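You operate a simulated robot arm through the tools that you are given. There is no shell and no other tool.

You run a simulated robot arm. Do the job below in one go: nothing can be reset, and whatever is moved stays where it is left.

## Task
Wet the gum of the yellow envelope and seal its flap all along.
Fine: teal brush from the wet roller, back in its cup; fold the flap and press it with the folding bar; put the bar back. Set down upright: purple folding bar. A coat counts when it lies all over at full strength: go over it till it gets no stronger.

Only the result counts: the job must be done as asked and must still hold three seconds after the hand-in. Knocking over, shifting, dropping, spilling or breaking anything else fails it. A push-on lid holds only when it is set on centred and level and pressed home; a screw cap is set on level and turned clockwise until tight. Flat cloth is picked up by pressing the open fingertips on it (5 to 10 N) and closing them slowly along it; thin cloth reads only 2 to 8 mm in the jaws.

## Robot
A 6-joint arm with a two-finger parallel gripper, fixed in place. Base frame: the origin is on the floor under the middle of its stand, x ahead of it, y to its left, z up; the work surface is at about z = 88. Lengths are in cm, angles in rad, forces in N, time in s.
With the tool pointing down near the work surface it reaches from about 24 to 64 cm from the base axis. Its first joint turns from -1.152 to 1.152 rad. Payload 2.7 kg.
The tool frame sits at the grasp point between the pads (the TCP): z along the fingers, y along the line on which they close. The tips reach 2.3 cm beyond it. Largest opening 9.4 cm; finger width 3.8, thickness 1; the body of the gripper, 5.4 by 9.6 cm, starts 3.9 cm behind the TCP.
Orientation is that of the tool frame in the base frame, as a unit quaternion [x, y, z, w]. With the fingers straight down and closing along the base's y, the tool's x points along the base's -x, its y along +y and its z along -z.

## Interface
- The arm moves only by the tool jog_arm. Its argument "targets" is a list of rows, each an object of numbers (a shift or turn left out is 0, a gripper value left out holds the last): "claw": the closure, from 0 (fully open) to 1 (shut); "tx", "ty", "tz": the shift along the base's x, y, z in cm; "ax", "ay", "az": the turn, a rotation vector about the base's x, y, z in rad. In form: [{"claw": .., "tx": .., "ty": .., "tz": .., "ax": .., "ay": .., "az": ..}, ...]. A call has 1 to 20 rows; each row shifts and turns the commanded pose from where the row before left it. Each row takes 0.2 s and may step no farther than 5 cm and 0.15 rad from the row before; otherwise, or with a gripper value out of range, the whole call is refused. Where a pose cannot be reached the arm comes as near as it can. A force on the tool above 40 N (or 10 N above the force at the start of the call, whichever is more), or a blocked arm, ends the call early, and 0.2 s more pass. Each finger travels about 4.5 cm/s and halts on what it meets, pressing with about 21 N; the grip force reading is that of the motor and also rises with nothing between the fingers. The clock runs only during rows and for 0.2 s after the last one: add rows that do not move to give the fingers time. It gives the time, the measured TCP pose, the force on the tool (base axes), the opening and the grip force at its end, in the units of the frame above (readings bear some noise), with the torque about the TCP (base axes, N m) and any sound that the robot's microphone picked up.
- Cameras (640 x 400 px; columns grow to the right, rows downward): "scene" is fixed at [8.77, -44.39, 140.43]; the picture's right is [0.63, -0.77, 0.00], its down [-0.44, -0.36, -0.82] and it looks along [0.63, 0.52, -0.57] (base axes); focal length 214 px, centre (320, 200). "wrist" rides on the gripper at [8.6, 1.6, -7.5] in the tool frame; the picture's right is [-0.18, 0.98, 0.00], its down [-0.58, -0.11, -0.81] and it looks along [-0.79, -0.15, 0.59] (tool axes); focal length 243 px, centre (320, 200). There is no depth. A picture from a camera that has moved, and an enlarged one, comes with that camera's place and axes in the base frame and with its lens.
- capture(camera): a new picture of that camera. It takes no simulated time.
- close_up(camera, box): a new picture of the part [left, top, right, bottom] of that camera's present view, enlarged. It takes no simulated time.
- finish_job(): hands the job in; it is judged then, once.

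Places have to be worked out from the pictures, the camera data and where the tool is seen. Open the gripper and draw the arm clear of the work before you hand the job in, unless the task says otherwise.

The tools are called as a command line: name --argument value ..., lists and objects as JSON in quotes. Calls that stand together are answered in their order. jog_arm: Moves the arm, as the interface text tells. Its arguments: {"type":"object","properties":{"targets":{"type":"array","items":{"type":"object","properties":{"claw":{"type":"number"},"tx":{"type":"number"},"ty":{"type":"number"},"tz":{"type":"number"},"ax":{"type":"number"},"ay":{"type":"number"},"az":{"type":"number"}}}}},"required":["targets"]} The other tools are called the same way: capture (camera) takes a picture; close_up (camera, box) takes an enlarged picture of a part of a camera's view; finish_job () hands the job in.

At the start:

```text
time: 0.0
tool_pos: [25.73, -13.97, 133.56]
tcp_rot: [0.001, 1.0, 0.0, -0.001]
contact_force: [-0.6, -0.1, -0.2]
ft_torque: [0.02, -0.02, -0.01]
grip_width: 9.41
grip_force: 0.2
```

scene: 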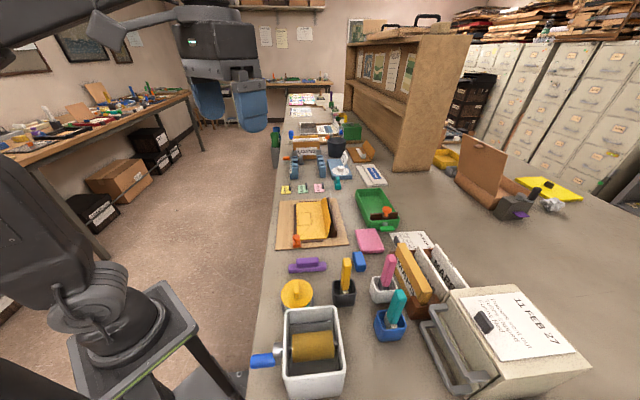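
wrist: 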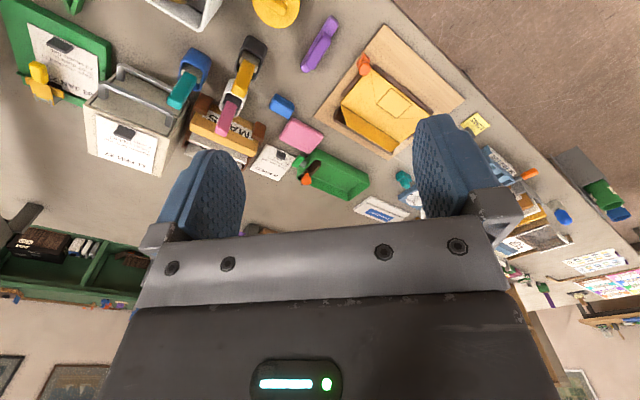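

I start by looking closer at the work area: envelope, purple bar, brushes and wet roller.

close_up --camera "scene" --box '[240, 180, 400, 280]'

close_up --camera "scene" --box '[240, 240, 440, 400]'

close_up --camera "wrist" --box '[300, 0, 480, 160]'

close_up --camera "wrist" --box '[140, 0, 340, 140]'

```text
4.00 times, centred on (320, 230) of scene
camera zoom: at [8.77, -44.39, 140.43], right [0.63, -0.77, 0.0], down [-0.44, -0.36, -0.82], along [0.63, 0.52, -0.57], focal length 858 px, centre (320, 80)
```

zoom: 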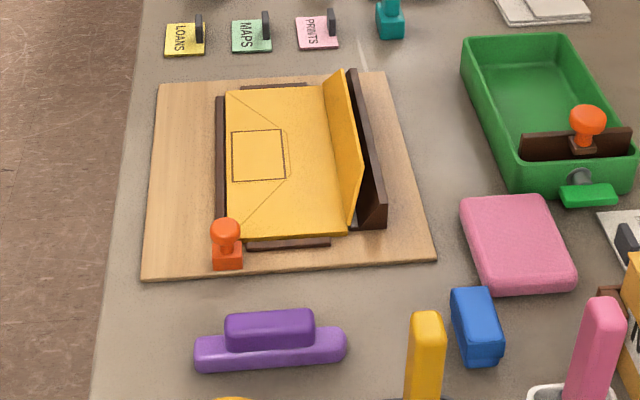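

```text
2.50 times, centred on (340, 320) of scene
camera zoom: at [8.77, -44.39, 140.43], right [0.63, -0.77, 0.0], down [-0.44, -0.36, -0.82], along [0.63, 0.52, -0.57], focal length 536 px, centre (270, -100)
```

zoom: 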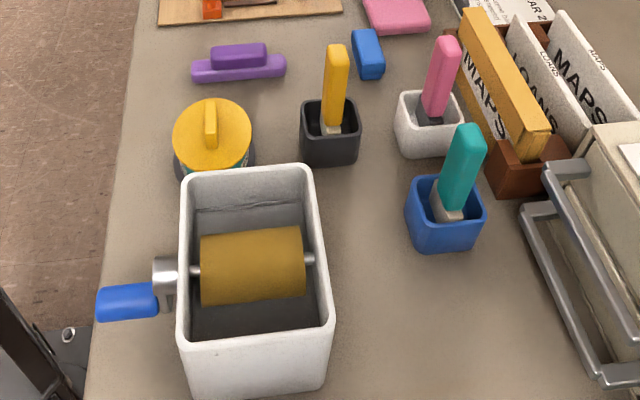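

```text
2.50 times, centred on (390, 80) of wrist
camera zoom: at [17.25, -12.47, 141.04], right [0.18, 0.98, 0.0], down [0.58, -0.11, 0.81], along [0.79, -0.15, -0.59], focal length 606 px, centre (145, 500)
```

zoom: 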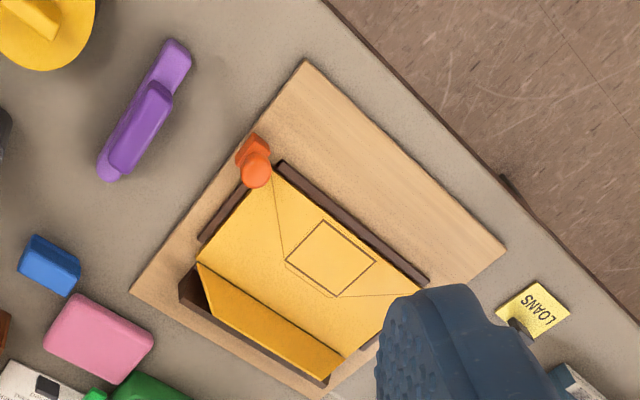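

```text
2.86 times, centred on (240, 70) of wrist
camera zoom: at [17.25, -12.47, 141.04], right [0.18, 0.98, 0.0], down [0.58, -0.11, 0.81], along [0.79, -0.15, -0.59], focal length 693 px, centre (549, 571)
```

zoom: 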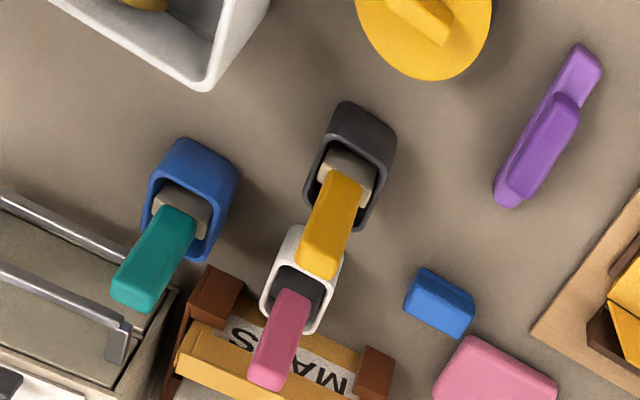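

The board with the envelope sits turned about 45° at around (53,-3); teal brush stands in the blue cup near (36,-42). I move the arm above the cups for a better look with the wrist camera.

jog_arm --targets '[{"claw": 0, "tx": 0.3, "ty": -3.4, "tz": -1.5}, {"tx": 0.3, "ty": -3.4, "tz": -1.5}, {"tx": 0.3, "ty": -3.4, "tz": -1.5}, {"tx": 0.3, "ty": -3.4, "tz": -1.5}, {"tx": 0.3, "ty": -3.4, "tz": -1.5}, {"tx": 0.3, "ty": -3.4, "tz": -1.5}, {"tx": 0.3, "ty": -3.4, "tz": -1.5}, {"tx": 0.3, "ty": -3.4, "tz": -1.5}, {}]'

capture --camera "wrist"

capture --camera "scene"

```text
time: 2.0
tool_pos: [28.09, -41.41, 121.59]
tcp_rot: [-0.001, 1.0, 0.0, 0.001]
contact_force: [-0.7, -0.4, -0.3]
ft_torque: [-0.04, -0.02, 0.0]
grip_width: 9.37
grip_force: 0.1
```

```text
taken
camera wrist: at [19.65, -39.76, 128.96], right [0.18, 0.98, 0.0], down [0.58, -0.11, 0.81], along [0.79, -0.15, -0.59], focal length 243 px, centre (320, 200)
```

wrist: 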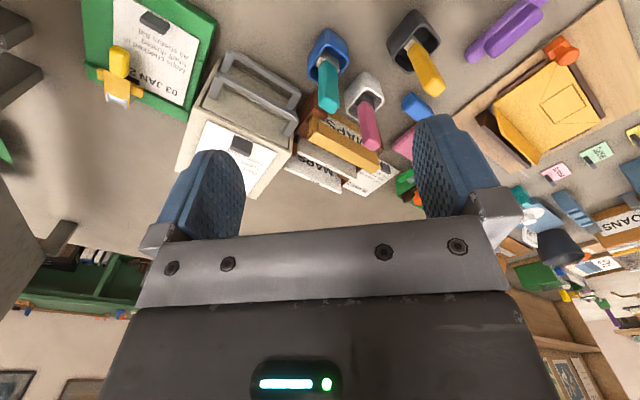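

```text
taken
```

scene: 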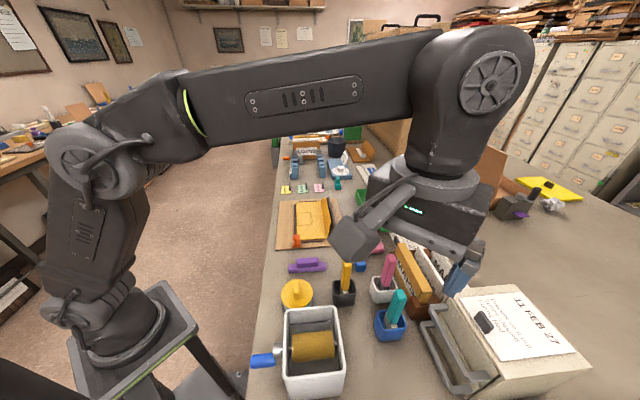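

close_up --camera "wrist" --box '[280, 0, 460, 160]'

close_up --camera "scene" --box '[360, 270, 430, 350]'

close_up --camera "scene" --box '[245, 295, 355, 400]'

```text
2.50 times, centred on (370, 80) of wrist
camera zoom: at [19.65, -39.76, 128.96], right [0.18, 0.98, 0.0], down [0.58, -0.11, 0.81], along [0.79, -0.15, -0.59], focal length 606 px, centre (195, 500)
```

zoom: 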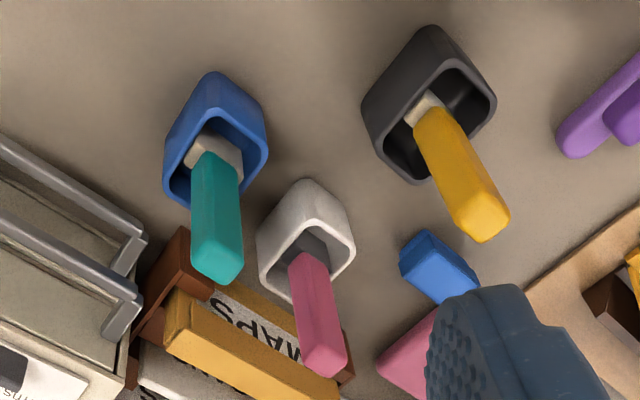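

```text
5.00 times, centred on (395, 310) of scene
camera zoom: at [8.77, -44.39, 140.43], right [0.63, -0.77, 0.0], down [-0.44, -0.36, -0.82], along [0.63, 0.52, -0.57], focal length 1072 px, centre (-55, -350)
```

zoom: 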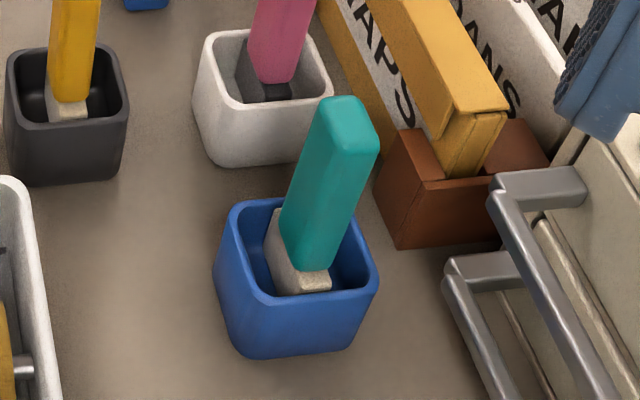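

```text
3.81 times, centred on (300, 348) of scene
camera zoom: at [8.77, -44.39, 140.43], right [0.63, -0.77, 0.0], down [-0.44, -0.36, -0.82], along [0.63, 0.52, -0.57], focal length 817 px, centre (396, -362)
```

zoom: 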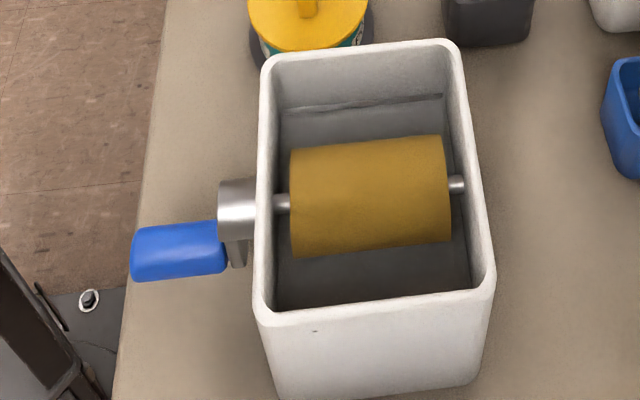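

The teal brush stands upright with its handle top near (35.7,-41.7,103.4), flat section about 2.4 x 1.4 cm turned 45°. Before picking it up, I go over to inspect the envelope flap, turning the wrist by -45°.

jog_arm --targets '[{"tx": 1.4, "ty": 3.5, "tz": 0, "az": -0.131}, {"tx": 1.4, "ty": 3.5, "tz": 0, "az": -0.131}, {"tx": 1.4, "ty": 3.5, "tz": 0, "az": -0.131}, {"tx": 1.4, "ty": 3.5, "tz": 0, "az": -0.131}, {"tx": 1.4, "ty": 3.5, "tz": 0, "az": -0.131}, {"tx": 1.4, "ty": 3.5, "tz": 0, "az": -0.13}, {"tx": 1.4, "ty": 3.5, "tz": -1.5}, {"tx": 1.4, "ty": 3.5, "tz": -1.5}, {"tx": 1.4, "ty": 3.5, "tz": -1.5}, {"tx": 1.4, "ty": 3.5, "tz": -1.5}, {"tx": 1.4, "ty": 3.5, "tz": -1.5}, {"tx": 1.4, "ty": 3.5, "tz": -1.5}, {}]'

capture --camera "wrist"

capture --camera "scene"

```text
time: 4.8
tool_pos: [44.92, 0.6, 112.57]
tcp_rot: [0.383, 0.924, 0.0, 0.0]
contact_force: [-0.2, -0.8, -0.1]
ft_torque: [-0.01, 0.0, 0.0]
grip_width: 9.39
grip_force: 0.1
```

```text
taken
camera wrist: at [40.12, 7.91, 120.06], right [0.83, 0.56, 0.0], down [0.33, -0.49, 0.81], along [0.46, -0.67, -0.59], focal length 243 px, centre (320, 200)
```

wrist: 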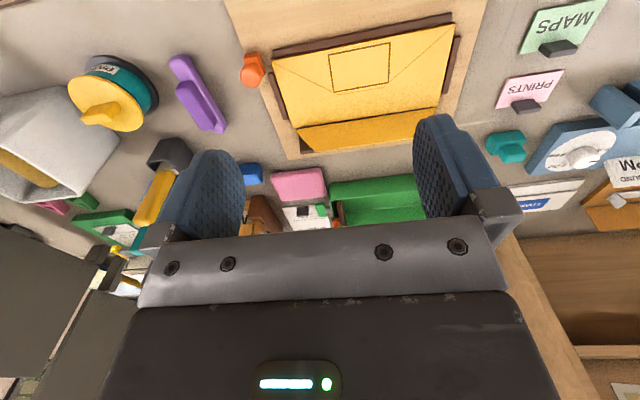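

```text
taken
```

scene: 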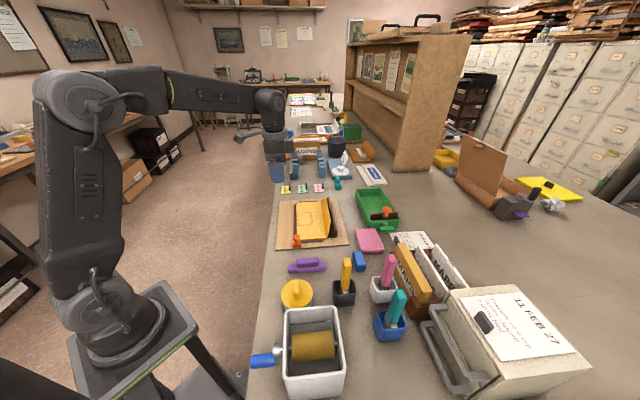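

I zoom into the envelope and flap.

close_up --camera "wrist" --box '[230, 0, 490, 162]'

close_up --camera "wrist" --box '[280, 90, 440, 170]'

close_up --camera "scene" --box '[270, 190, 360, 255]'

```text
2.46 times, centred on (360, 81) of wrist
camera zoom: at [40.12, 7.91, 120.06], right [0.83, 0.56, 0.0], down [0.33, -0.49, 0.81], along [0.46, -0.67, -0.59], focal length 597 px, centre (222, 493)
```

zoom: 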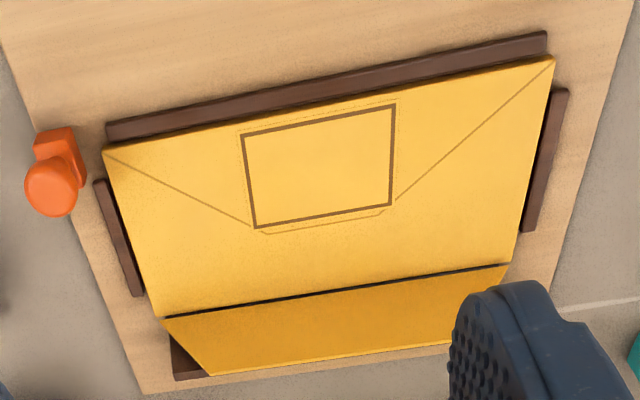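

```text
4.00 times, centred on (360, 130) of wrist
camera zoom: at [40.12, 7.91, 120.06], right [0.83, 0.56, 0.0], down [0.33, -0.49, 0.81], along [0.46, -0.67, -0.59], focal length 970 px, centre (160, 480)
```

zoom: 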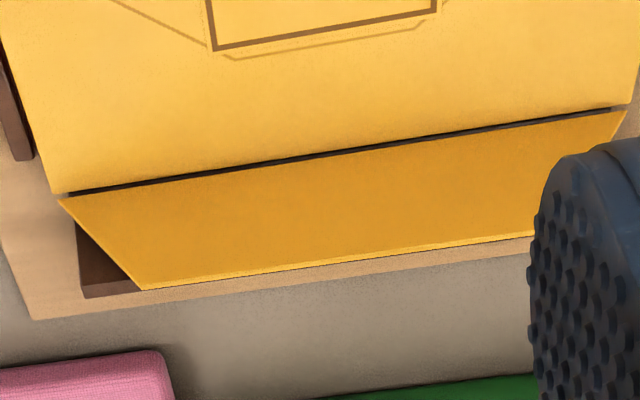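

```text
6.15 times, centred on (315, 222) of scene
camera zoom: at [8.77, -44.38, 140.43], right [0.63, -0.77, 0.0], down [-0.44, -0.36, -0.82], along [0.63, 0.52, -0.57], focal length 1320 px, centre (351, 62)
```

zoom: 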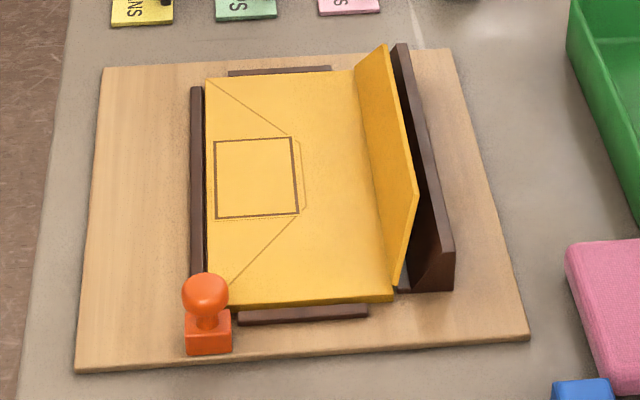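

The flap leans back about 20° past upright against a brown prop; hinge runs from about (50.2,-13.6) to (64.3,0.6), free edge near z 93.3. I zoom in on the flap, the prop behind it and the bar.

close_up --camera "scene" --box '[315, 190, 355, 215]'

close_up --camera "scene" --box '[320, 215, 355, 237]'

close_up --camera "scene" --box '[280, 250, 340, 285]'

```text
16.00 times, centred on (335, 202) of scene
camera zoom: at [8.77, -44.38, 140.43], right [0.63, -0.77, 0.0], down [-0.44, -0.36, -0.82], along [0.63, 0.52, -0.57], focal length 3432 px, centre (80, 160)
```

zoom: 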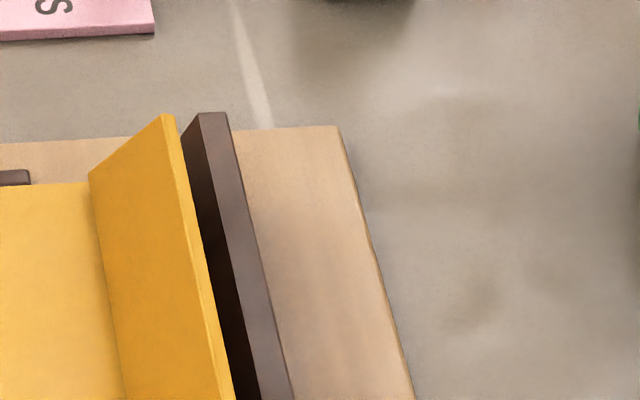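

```text
16.00 times, centred on (338, 226) of scene
camera zoom: at [8.77, -44.38, 140.43], right [0.63, -0.77, 0.0], down [-0.44, -0.36, -0.82], along [0.63, 0.52, -0.57], focal length 3432 px, centre (40, -216)
```

zoom: 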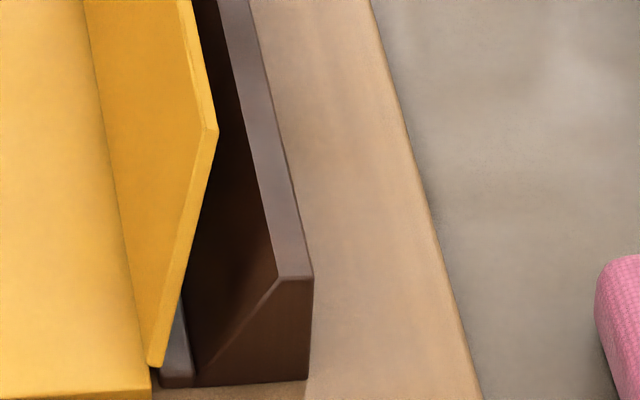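

```text
10.67 times, centred on (310, 268) of scene
camera zoom: at [8.77, -44.38, 140.43], right [0.63, -0.77, 0.0], down [-0.44, -0.36, -0.82], along [0.63, 0.52, -0.57], focal length 2288 px, centre (427, -520)
```

zoom: 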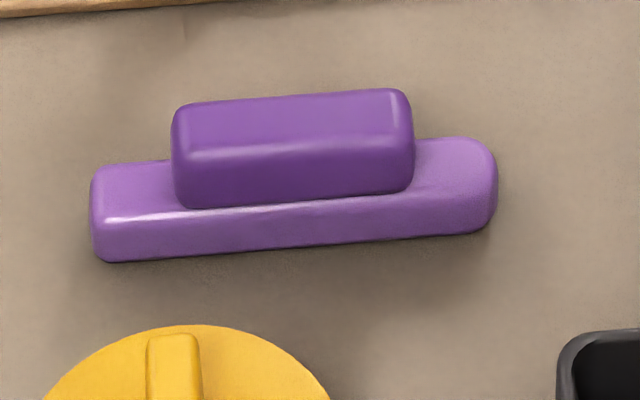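

The flap stands free with a wedge prop behind it, so it can be brushed leaning back on the wedge and later pushed over from behind. I go back above the teal brush with the jaws set to close along its wider side.

jog_arm --targets '[{"claw": 0.35, "tx": -0.4, "ty": -2.0, "tz": 1.5}, {"tx": -0.9, "ty": -4.1, "tz": 1.0}, {"tx": -0.9, "ty": -4.1}, {"tx": -0.9, "ty": -4.1}, {"tx": -0.9, "ty": -4.1}, {"tx": -0.9, "ty": -4.1}, {"tx": -0.9, "ty": -4.1}, {"tx": -0.9, "ty": -4.1}, {"tx": -0.9, "ty": -4.1}, {"tx": -0.9, "ty": -4.1}, {"tx": -0.67, "ty": -3.45}, {}]'

capture --camera "wrist"

close_up --camera "scene" --box '[350, 220, 450, 350]'

```text
time: 7.4
tool_pos: [35.71, -41.7, 115.07]
tcp_rot: [0.382, 0.924, 0.0, 0.0]
contact_force: [0.4, 0.4, 0.1]
ft_torque: [0.01, -0.03, -0.02]
grip_width: 6.12
grip_force: 0.1
```

```text
taken
camera wrist: at [30.95, -34.42, 122.52], right [0.82, 0.57, 0.0], down [0.33, -0.49, 0.81], along [0.46, -0.66, -0.59], focal length 243 px, centre (320, 200)
```

wrist: 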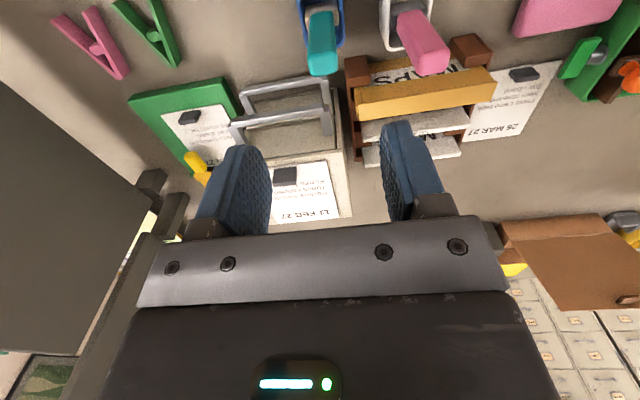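

```text
3.08 times, centred on (400, 285) of scene
camera zoom: at [8.77, -44.39, 140.43], right [0.63, -0.77, 0.0], down [-0.44, -0.36, -0.82], along [0.63, 0.52, -0.57], focal length 660 px, centre (74, -62)
```

zoom: 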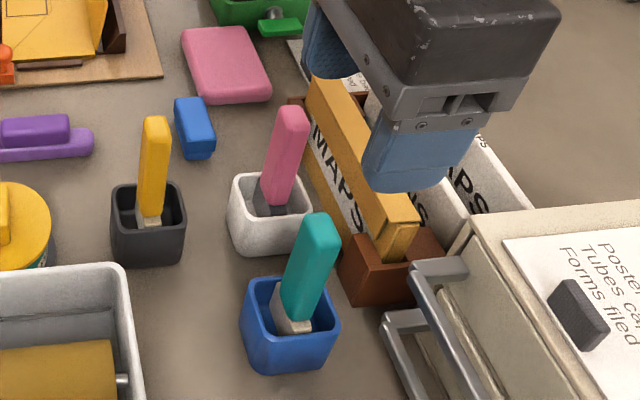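

close_up --camera "wrist" --box '[270, 0, 370, 100]'

```text
4.00 times, centred on (320, 50) of wrist
camera zoom: at [30.95, -34.42, 122.52], right [0.82, 0.57, 0.0], down [0.33, -0.49, 0.81], along [0.46, -0.66, -0.59], focal length 970 px, centre (320, 800)
```

zoom: 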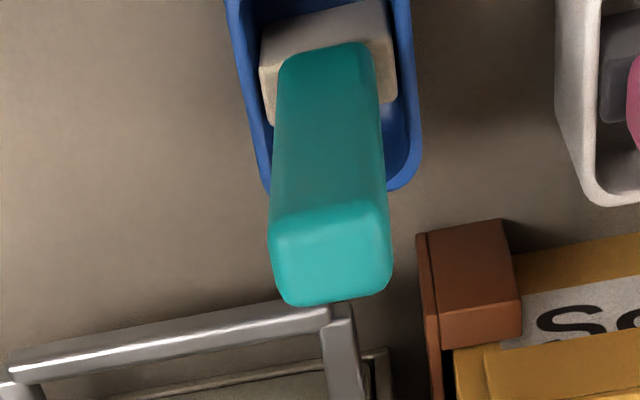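

Handle top is seen about 0.2 cm off along the closing direction; jaws are aligned with it. I correct and go down to z = 100, then close.

jog_arm --targets '[{"tx": 0.06, "ty": 0.2, "tz": -3}, {"tz": -3}, {"tz": -3}, {"tz": -3}, {"tz": -2}, {"tz": -1}, {}]'

close_up --camera "scene" --box '[350, 220, 450, 350]'

capture --camera "wrist"

```text
time: 9.0
tool_pos: [35.87, -41.3, 100.09]
tcp_rot: [0.384, 0.924, 0.0, 0.0]
contact_force: [-0.5, 0.1, 0.1]
ft_torque: [0.01, 0.0, 0.03]
grip_width: 6.13
grip_force: 0.1
```

```text
3.08 times, centred on (400, 285) of scene
camera zoom: at [8.77, -44.39, 140.43], right [0.63, -0.77, 0.0], down [-0.44, -0.36, -0.82], along [0.63, 0.52, -0.57], focal length 660 px, centre (74, -62)
```

zoom: 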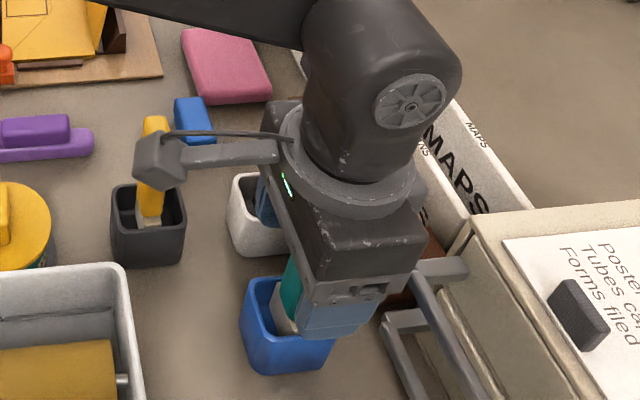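

```text
taken
camera wrist: at [31.0, -34.17, 107.53], right [0.82, 0.57, 0.0], down [0.33, -0.49, 0.81], along [0.46, -0.67, -0.59], focal length 243 px, centre (320, 200)
```

wrist: 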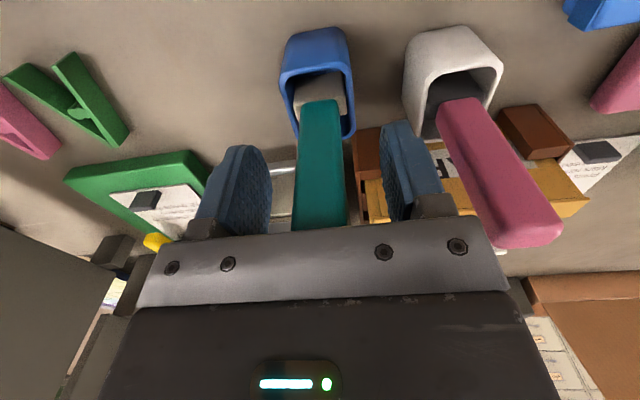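

The handle stands centred between the jaws; I close on it and then read the grip.

jog_arm --targets '[{"claw": 0.6}, {"claw": 0.7}, {"claw": 0.8}, {"claw": 1.0}, {"claw": 1.0}, {"claw": 1.0}]'

capture --camera "wrist"

```text
time: 10.4
tool_pos: [35.89, -41.38, 100.08]
tcp_rot: [0.383, 0.924, 0.0, 0.001]
contact_force: [-0.1, -0.8, -0.4]
ft_torque: [-0.01, -0.05, 0.01]
grip_width: 2.35
grip_force: 20.8
```

```text
taken
camera wrist: at [31.0, -34.17, 107.56], right [0.82, 0.57, 0.0], down [0.33, -0.49, 0.81], along [0.46, -0.67, -0.59], focal length 243 px, centre (320, 200)
```

wrist: 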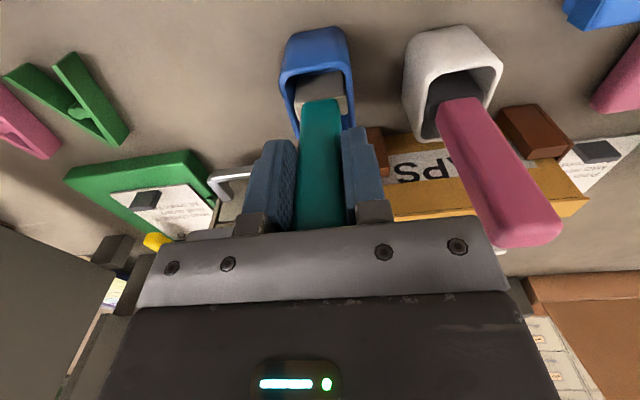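

Grip holds at 2.35 cm wide. I lift straight up 14 cm and check the brush head.

jog_arm --targets '[{"tz": 1}, {"tz": 2}, {"tz": 3}, {"tz": 4}, {"tz": 4}, {}]'

capture --camera "wrist"

close_up --camera "scene" --box '[340, 200, 460, 350]'

```text
time: 11.8
tool_pos: [35.95, -41.45, 114.15]
tcp_rot: [0.383, 0.924, 0.0, -0.001]
contact_force: [0.3, -0.3, -1.1]
ft_torque: [0.01, 0.02, -0.02]
grip_width: 2.36
grip_force: 21.5
```

```text
taken
camera wrist: at [31.07, -34.22, 121.59], right [0.82, 0.57, 0.0], down [0.33, -0.49, 0.81], along [0.46, -0.67, -0.59], focal length 243 px, centre (320, 200)
```

wrist: 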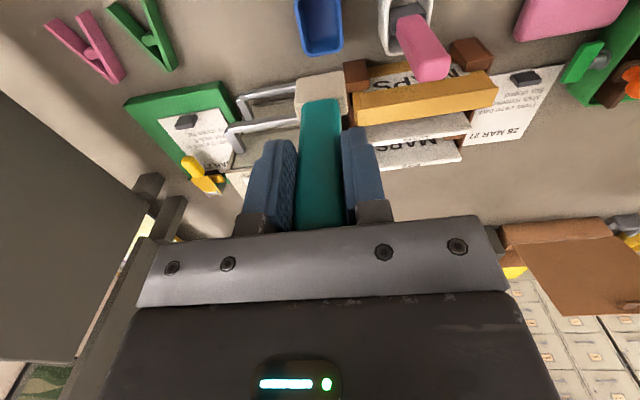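

```text
2.67 times, centred on (400, 275) of scene
camera zoom: at [8.77, -44.39, 140.42], right [0.63, -0.77, 0.0], down [-0.44, -0.36, -0.82], along [0.63, 0.52, -0.57], focal length 572 px, centre (107, 0)
```

zoom: 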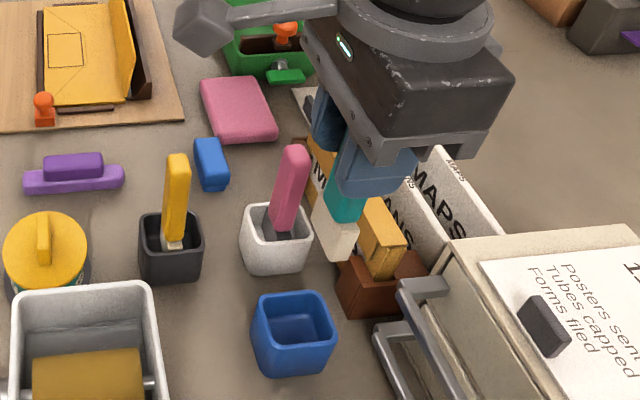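

Brush is out and held firmly; its tip is about 10.8 cm below the TCP. I carry it past the roller tray at height so that the wrist camera can look at the roller.

jog_arm --targets '[{"tx": -2.7, "ty": 1.87, "tz": 1}, {"tx": -2.7, "ty": 1.87, "tz": 1}, {"tx": -2.7, "ty": 1.87, "tz": 1}, {"tx": -2.7, "ty": 1.87, "tz": 1}, {"tx": -2.7, "ty": 1.87}, {"tx": -2.7, "ty": 1.87}, {"tx": -2.7, "ty": 1.87}, {}]'

capture --camera "wrist"

capture --camera "scene"

```text
time: 13.6
tool_pos: [16.84, -28.28, 117.92]
tcp_rot: [0.382, 0.924, -0.001, -0.001]
contact_force: [-0.7, -0.1, 0.7]
ft_torque: [0.0, -0.05, 0.0]
grip_width: 2.36
grip_force: 20.7
```

```text
taken
camera wrist: at [12.01, -21.03, 125.46], right [0.82, 0.57, 0.0], down [0.33, -0.49, 0.81], along [0.46, -0.67, -0.59], focal length 243 px, centre (320, 200)
```

wrist: 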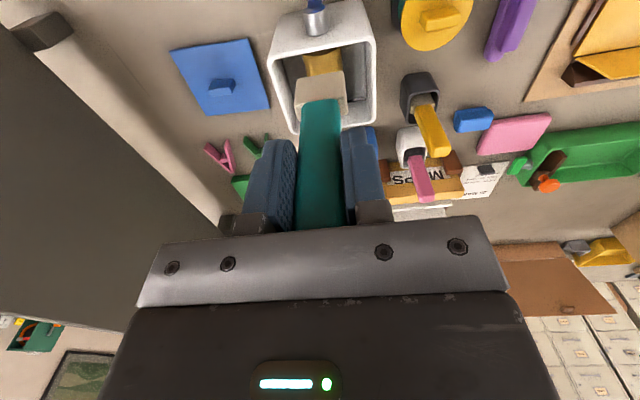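

```text
taken
```

scene: 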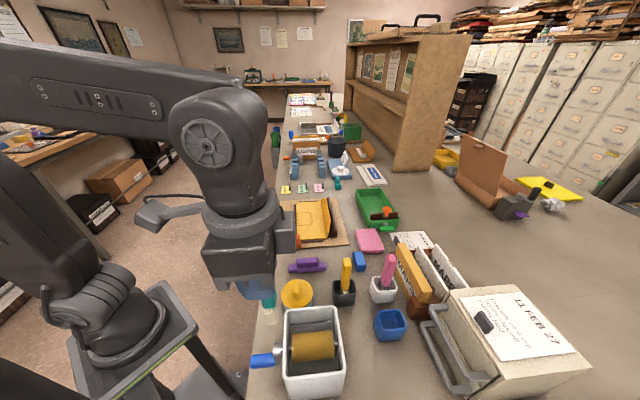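

close_up --camera "wrist" --box '[250, 0, 400, 150]'

close_up --camera "scene" --box '[245, 285, 355, 400]'

```text
2.67 times, centred on (325, 75) of wrist
camera zoom: at [12.01, -21.03, 125.46], right [0.82, 0.57, 0.0], down [0.33, -0.49, 0.81], along [0.46, -0.67, -0.59], focal length 647 px, centre (307, 533)
```

zoom: 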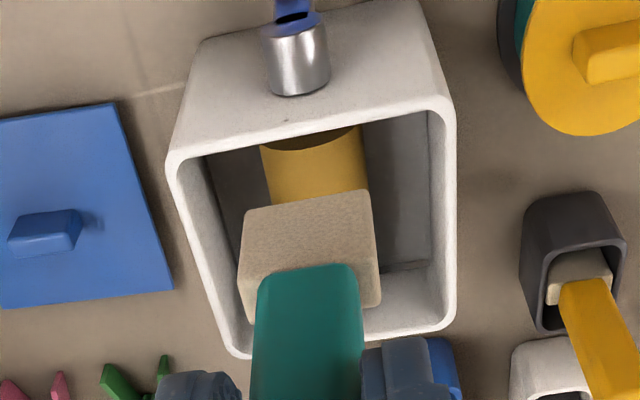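

```text
3.48 times, centred on (300, 342) of scene
camera zoom: at [8.77, -44.38, 140.43], right [0.63, -0.77, 0.0], down [-0.44, -0.36, -0.82], along [0.63, 0.52, -0.57], focal length 746 px, centre (390, -296)
```

zoom: 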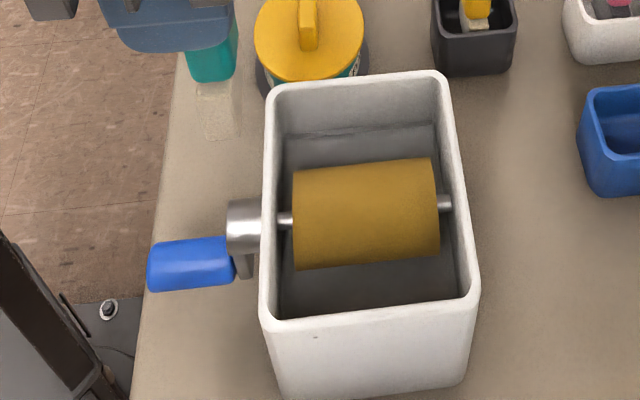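

Roller axis seems to lie along the 45° direction with its top near (20.9,-32.85,98.2), tray rim near z=100. I go over it and lower the brush slowly toward contact.

jog_arm --targets '[{"tx": 1.99, "ty": -2.31}, {"tx": 1.99, "ty": -2.31}, {"tz": -3}, {"tz": -3}, {"tz": -1}, {}]'

capture --camera "wrist"

close_up --camera "scene" --box '[245, 285, 355, 400]'

```text
time: 15.0
tool_pos: [20.85, -32.87, 111.06]
tcp_rot: [0.383, 0.924, -0.001, 0.001]
contact_force: [0.2, 0.0, -0.3]
ft_torque: [0.04, 0.01, 0.01]
grip_width: 2.37
grip_force: 21.2
```

```text
taken
camera wrist: at [16.11, -25.63, 118.5], right [0.82, 0.57, 0.0], down [0.33, -0.49, 0.81], along [0.46, -0.67, -0.59], focal length 243 px, centre (320, 200)
```

wrist: 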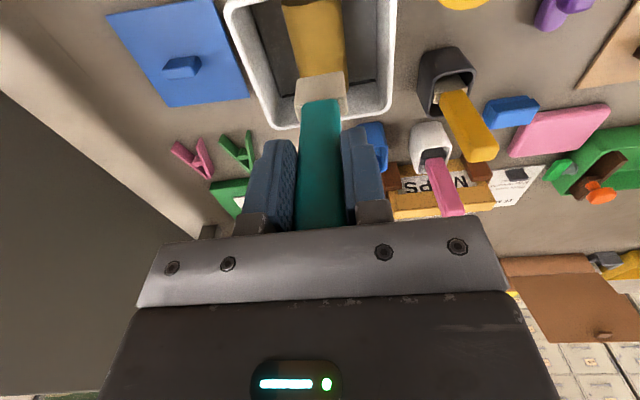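

```text
3.48 times, centred on (300, 342) of scene
camera zoom: at [8.77, -44.39, 140.42], right [0.63, -0.77, 0.0], down [-0.44, -0.36, -0.82], along [0.63, 0.52, -0.57], focal length 746 px, centre (390, -296)
```

zoom: 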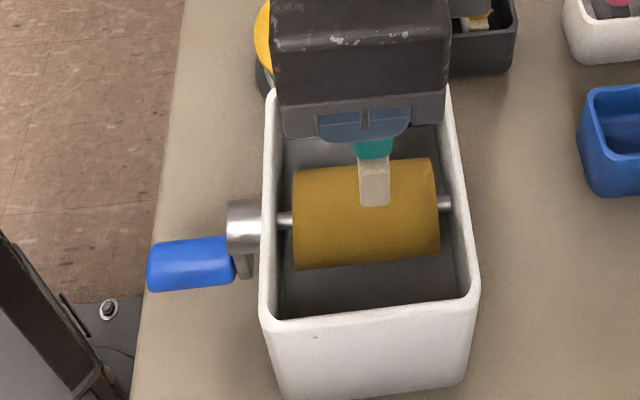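

Brush tip hangs centred just above the roller. I lower in small steps and watch the force.

jog_arm --targets '[{"tz": -0.5}, {"tz": -0.5}, {"tz": -0.25}, {"tz": -0.25}, {}]'

close_up --camera "scene" --box '[285, 300, 345, 350]'

```text
time: 16.2
tool_pos: [20.74, -32.81, 109.58]
tcp_rot: [0.382, 0.924, 0.001, 0.0]
contact_force: [0.2, -0.9, 0.5]
ft_torque: [-0.01, -0.04, 0.0]
grip_width: 2.37
grip_force: 20.9
```

```text
8.00 times, centred on (315, 325) of scene
camera zoom: at [8.77, -44.39, 140.42], right [0.63, -0.77, 0.0], down [-0.44, -0.36, -0.82], along [0.63, 0.52, -0.57], focal length 1716 px, centre (360, -800)
```

zoom: 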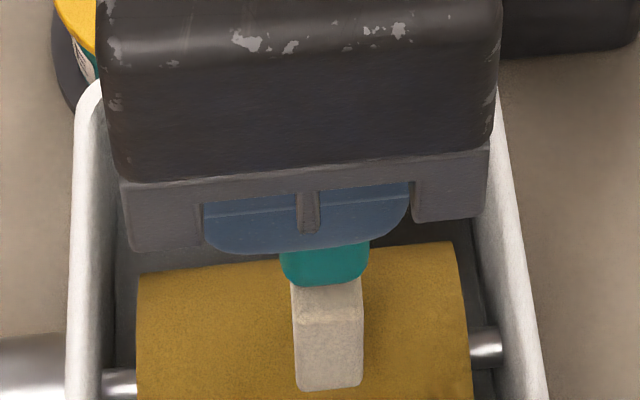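

No contact yet; I keep lowering in 0.2 cm steps.

jog_arm --targets '[{"tz": -0.2}, {"tz": -0.2}, {"tz": -0.2}, {}]'

jog_arm --targets '[{"tz": -0.2}, {"tz": -0.2}, {}]'

close_up --camera "scene" --box '[285, 300, 345, 350]'

```text
time: 17.2
tool_pos: [20.95, -32.98, 108.87]
tcp_rot: [0.383, 0.924, -0.001, -0.001]
contact_force: [0.5, -0.3, -1.1]
ft_torque: [-0.04, -0.02, -0.05]
grip_width: 2.37
grip_force: 20.7
```

```text
time: 18.0
tool_pos: [20.87, -32.9, 108.68]
tcp_rot: [0.383, 0.924, -0.001, 0.001]
contact_force: [-0.5, -0.1, -0.4]
ft_torque: [0.0, 0.0, 0.02]
grip_width: 2.34
grip_force: 21.3
```

```text
8.00 times, centred on (315, 325) of scene
camera zoom: at [8.77, -44.39, 140.42], right [0.63, -0.77, 0.0], down [-0.44, -0.36, -0.82], along [0.63, 0.52, -0.57], focal length 1716 px, centre (360, -800)
```

zoom: 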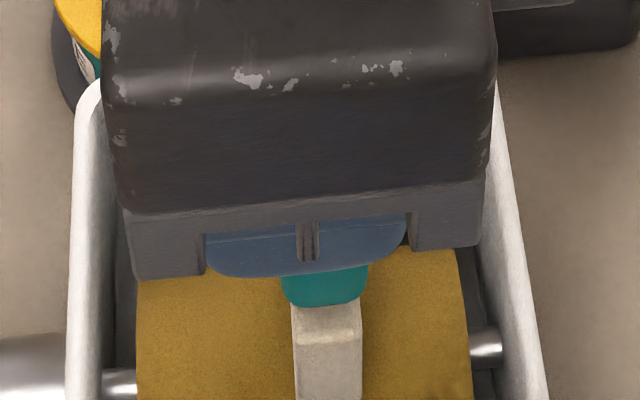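

Still free; I continue down.

jog_arm --targets '[{"tz": -0.2}, {"tz": -0.2}, {}]'

jog_arm --targets '[{"tz": -0.2}, {"tz": -0.2}, {}]'

close_up --camera "scene" --box '[285, 310, 345, 360]'

```text
time: 18.8
tool_pos: [20.98, -33.0, 108.33]
tcp_rot: [0.383, 0.924, -0.001, 0.001]
contact_force: [1.3, -0.2, 16.9]
ft_torque: [-0.1, -0.18, 0.0]
grip_width: 2.38
grip_force: 21.1
```

```text
time: 19.6
tool_pos: [20.8, -32.92, 107.72]
tcp_rot: [0.383, 0.924, 0.0, 0.0]
contact_force: [-1.2, -1.8, 17.3]
ft_torque: [-0.13, -0.02, -0.02]
grip_width: 2.35
grip_force: 21.0
```

```text
8.00 times, centred on (315, 335) of scene
camera zoom: at [8.76, -44.37, 140.43], right [0.63, -0.77, 0.0], down [-0.44, -0.36, -0.82], along [0.63, 0.52, -0.57], focal length 1716 px, centre (360, -880)
```

zoom: 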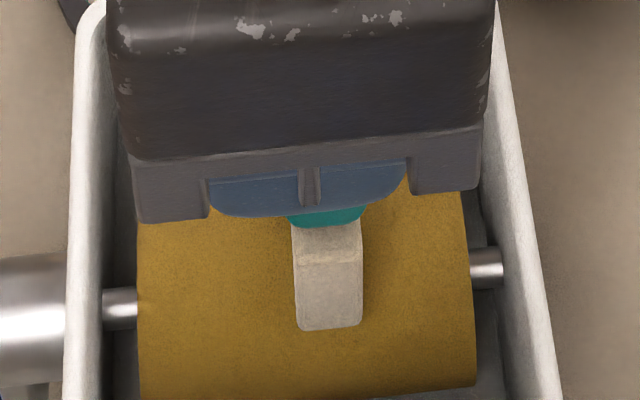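

Contact came at about TCP z 108.4 with ~17 N, so the brush may have slid up slightly in the jaws. I back off 0.3 cm to a light touch.

jog_arm --targets '[{"tz": 0.1}, {}]'

close_up --camera "wrist" --box '[250, 0, 400, 150]'

```text
time: 20.2
tool_pos: [20.89, -32.86, 107.91]
tcp_rot: [0.383, 0.924, 0.0, -0.001]
contact_force: [0.1, -2.0, 5.2]
ft_torque: [-0.19, -0.14, -0.01]
grip_width: 2.36
grip_force: 21.3
```

```text
2.67 times, centred on (325, 75) of wrist
camera zoom: at [16.08, -25.69, 115.3], right [0.82, 0.57, 0.0], down [0.34, -0.49, 0.81], along [0.46, -0.66, -0.59], focal length 647 px, centre (307, 533)
```

zoom: 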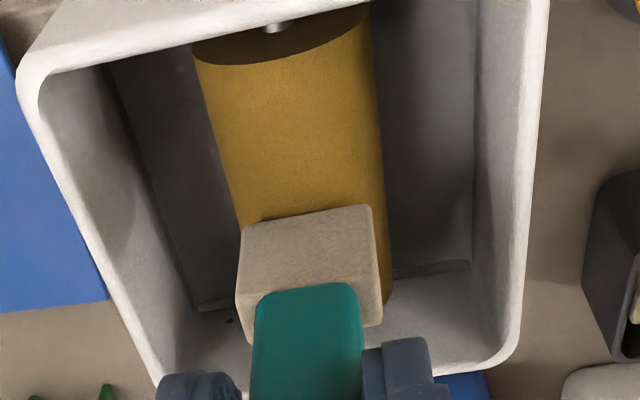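

Light 5 N touch on the roller. I move the brush a little back and forth across it to take up water.

jog_arm --targets '[{"tx": 0.2, "ty": 0.2}, {"tx": 0.2, "ty": 0.2}, {"tx": -0.2, "ty": -0.2}, {"tx": -0.2, "ty": -0.2}, {"tx": -0.2, "ty": -0.2}, {"tx": -0.2, "ty": -0.2}, {"tx": 0.2, "ty": 0.2}, {"tx": 0.2, "ty": 0.2}, {}]'

close_up --camera "wrist" --box '[250, 0, 400, 150]'

close_up --camera "scene" --box '[245, 285, 355, 400]'

```text
time: 22.2
tool_pos: [20.87, -33.01, 107.93]
tcp_rot: [0.383, 0.924, 0.0, 0.0]
contact_force: [0.2, -0.1, 0.4]
ft_torque: [-0.03, -0.03, -0.01]
grip_width: 2.38
grip_force: 21.1
```

```text
2.67 times, centred on (325, 75) of wrist
camera zoom: at [16.1, -25.69, 115.31], right [0.82, 0.57, 0.0], down [0.33, -0.49, 0.81], along [0.46, -0.67, -0.59], focal length 647 px, centre (307, 533)
```

zoom: 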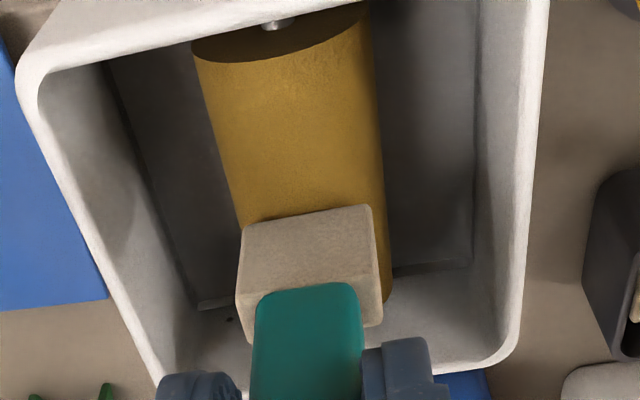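

```text
3.48 times, centred on (300, 342) of scene
camera zoom: at [8.77, -44.39, 140.42], right [0.63, -0.77, 0.0], down [-0.44, -0.36, -0.82], along [0.63, 0.52, -0.57], focal length 746 px, centre (390, -296)
```

zoom: 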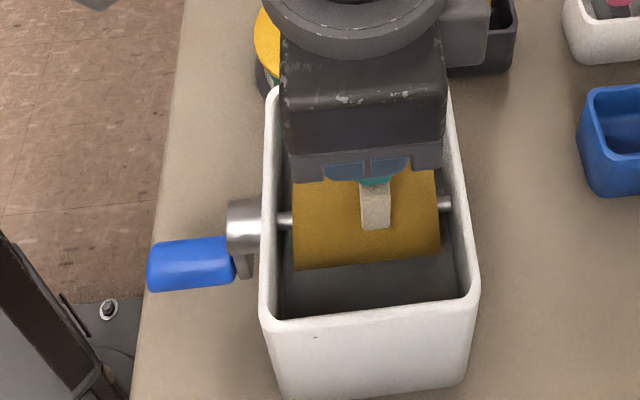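

Force has eased off to about zero. I press down 0.1 cm again, hold a second, and check.

jog_arm --targets '[{"tz": -0.1}, {}, {}, {}, {}]'

```text
time: 23.4
tool_pos: [20.83, -32.91, 107.84]
tcp_rot: [0.383, 0.924, 0.0, 0.0]
contact_force: [-1.0, 0.6, 12.3]
ft_torque: [0.12, 0.05, 0.01]
grip_width: 2.35
grip_force: 21.0
```

Contact at 12 N held. I lift off and look at the head's colour.

jog_arm --targets '[{"tz": 1}, {"tz": 3}, {"tz": 3}, {"tz": 3}, {}]'

close_up --camera "scene" --box '[270, 240, 370, 340]'

close_up --camera "wrist" --box '[250, 0, 400, 150]'

```text
time: 24.6
tool_pos: [20.93, -32.97, 117.92]
tcp_rot: [0.383, 0.924, 0.0, 0.001]
contact_force: [0.3, 0.0, -0.9]
ft_torque: [-0.01, -0.01, 0.01]
grip_width: 2.37
grip_force: 21.2
```

```text
4.00 times, centred on (320, 290) of scene
camera zoom: at [8.77, -44.39, 140.42], right [0.63, -0.77, 0.0], down [-0.44, -0.36, -0.82], along [0.63, 0.52, -0.57], focal length 858 px, centre (320, -160)
```

zoom: 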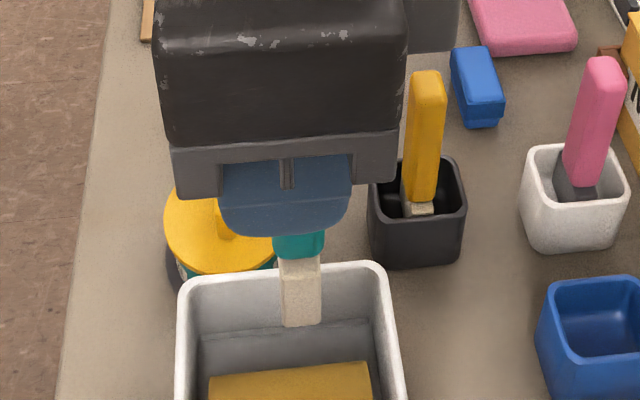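

```text
2.67 times, centred on (325, 75) of wrist
camera zoom: at [16.09, -25.69, 125.32], right [0.82, 0.57, 0.0], down [0.33, -0.49, 0.81], along [0.46, -0.67, -0.59], focal length 647 px, centre (307, 533)
```

zoom: 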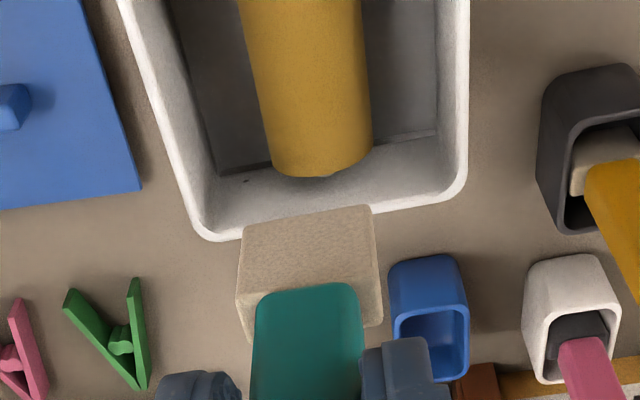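

The head looks loaded but it is hard to tell by colour. I carry it over the envelope and tilt it about 50° toward the flap, high above everything.

jog_arm --targets '[{"tx": 2.79, "ty": 3.495}, {"tx": 2.79, "ty": 3.495}, {"tx": 2.79, "ty": 3.495}, {"tx": 2.79, "ty": 3.495}, {"tx": 2.79, "ty": 3.495}, {"tx": 2.79, "ty": 3.495, "tz": -0.5}, {"tx": 2.79, "ty": 3.495, "tz": -0.5}, {"tx": 2.79, "ty": 3.495, "tz": -0.5}, {"tx": 2.79, "ty": 3.495, "tz": -0.5}, {"tx": 2.79, "ty": 3.495, "tz": -0.5}, {}, {"ax": -0.106, "ay": -0.106}, {"ax": -0.106, "ay": -0.106}, {"ax": -0.106, "ay": -0.106}, {"ax": -0.106, "ay": -0.106}, {"ax": -0.106, "ay": -0.106}, {"ax": -0.106, "ay": -0.106}, {}]'

capture --camera "wrist"

capture --camera "scene"

```text
time: 28.4
tool_pos: [48.76, 2.09, 115.2]
tcp_rot: [0.344, 0.832, -0.166, 0.402]
contact_force: [0.8, -0.4, -1.4]
ft_torque: [0.04, 0.02, -0.01]
grip_width: 2.37
grip_force: 20.3
```

```text
taken
camera wrist: at [42.19, 11.14, 113.09], right [0.78, 0.61, 0.14], down [-0.27, 0.11, 0.96], along [0.57, -0.78, 0.25], focal length 243 px, centre (320, 200)
```

wrist: 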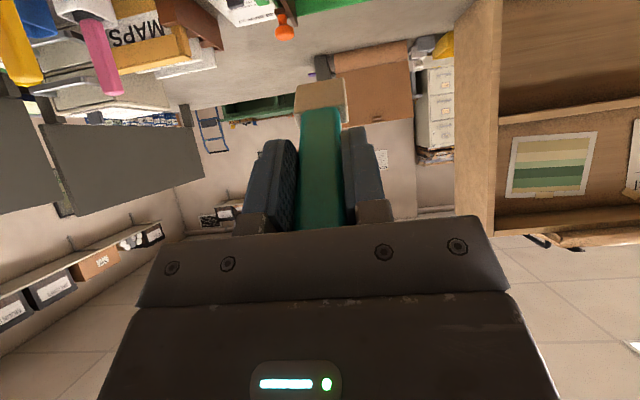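

```text
taken
```

scene: 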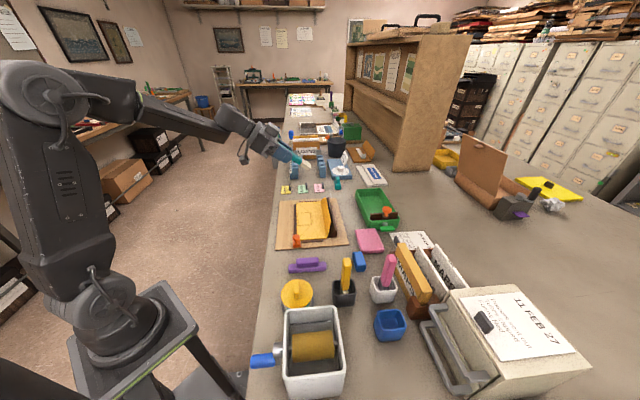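

Tilt is as planned. I lower the brush in front of the flap middle, keeping the tip about 1.5 cm short of it.

jog_arm --targets '[{"tz": -3.5}, {"tz": -3.5}, {"tz": -3.0}, {"tx": 0.94, "ty": -0.94, "tz": -2.4}, {"tx": 0.94, "ty": -0.94, "tz": -2.4}, {"tx": 0.95, "ty": -0.95, "tz": -2.5}, {}]'

capture --camera "scene"

close_up --camera "scene" --box '[290, 190, 350, 240]'

capture --camera "wrist"

```text
time: 30.0
tool_pos: [51.74, -0.81, 98.02]
tcp_rot: [0.344, 0.832, -0.166, 0.402]
contact_force: [0.6, -0.2, -0.9]
ft_torque: [-0.01, -0.02, -0.02]
grip_width: 2.37
grip_force: 20.8
```

```text
taken
```

scene: 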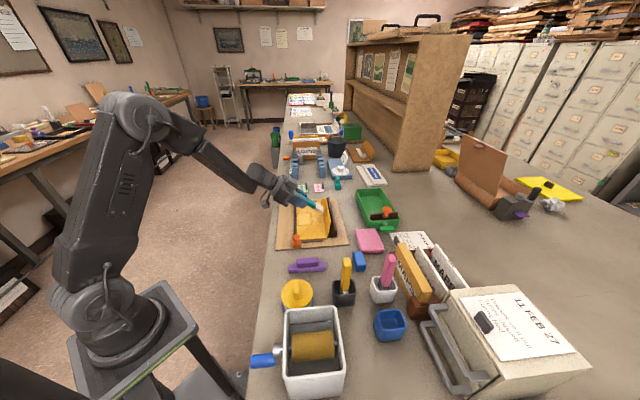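

```text
8.00 times, centred on (320, 215) of scene
camera zoom: at [8.77, -44.39, 140.43], right [0.63, -0.77, 0.0], down [-0.44, -0.36, -0.82], along [0.63, 0.52, -0.57], focal length 1716 px, centre (320, 80)
```

zoom: 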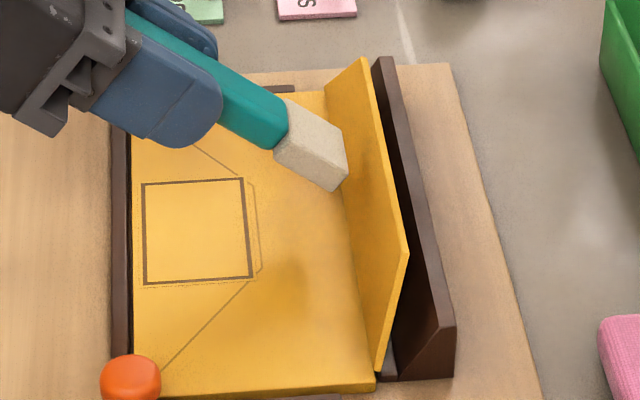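

```text
taken
camera wrist: at [45.05, 8.35, 95.88], right [0.78, 0.61, 0.14], down [-0.27, 0.11, 0.96], along [0.57, -0.78, 0.25], focal length 243 px, centre (320, 200)
```

wrist: 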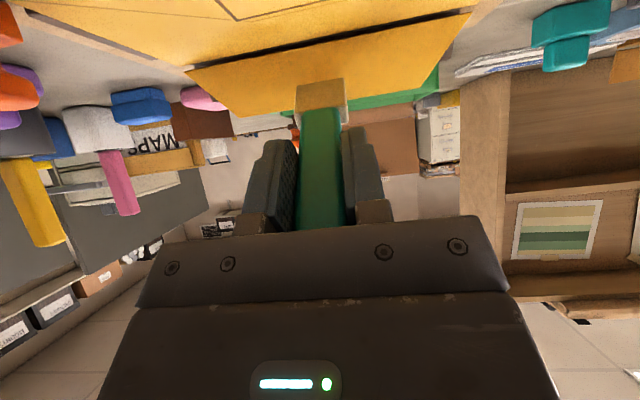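

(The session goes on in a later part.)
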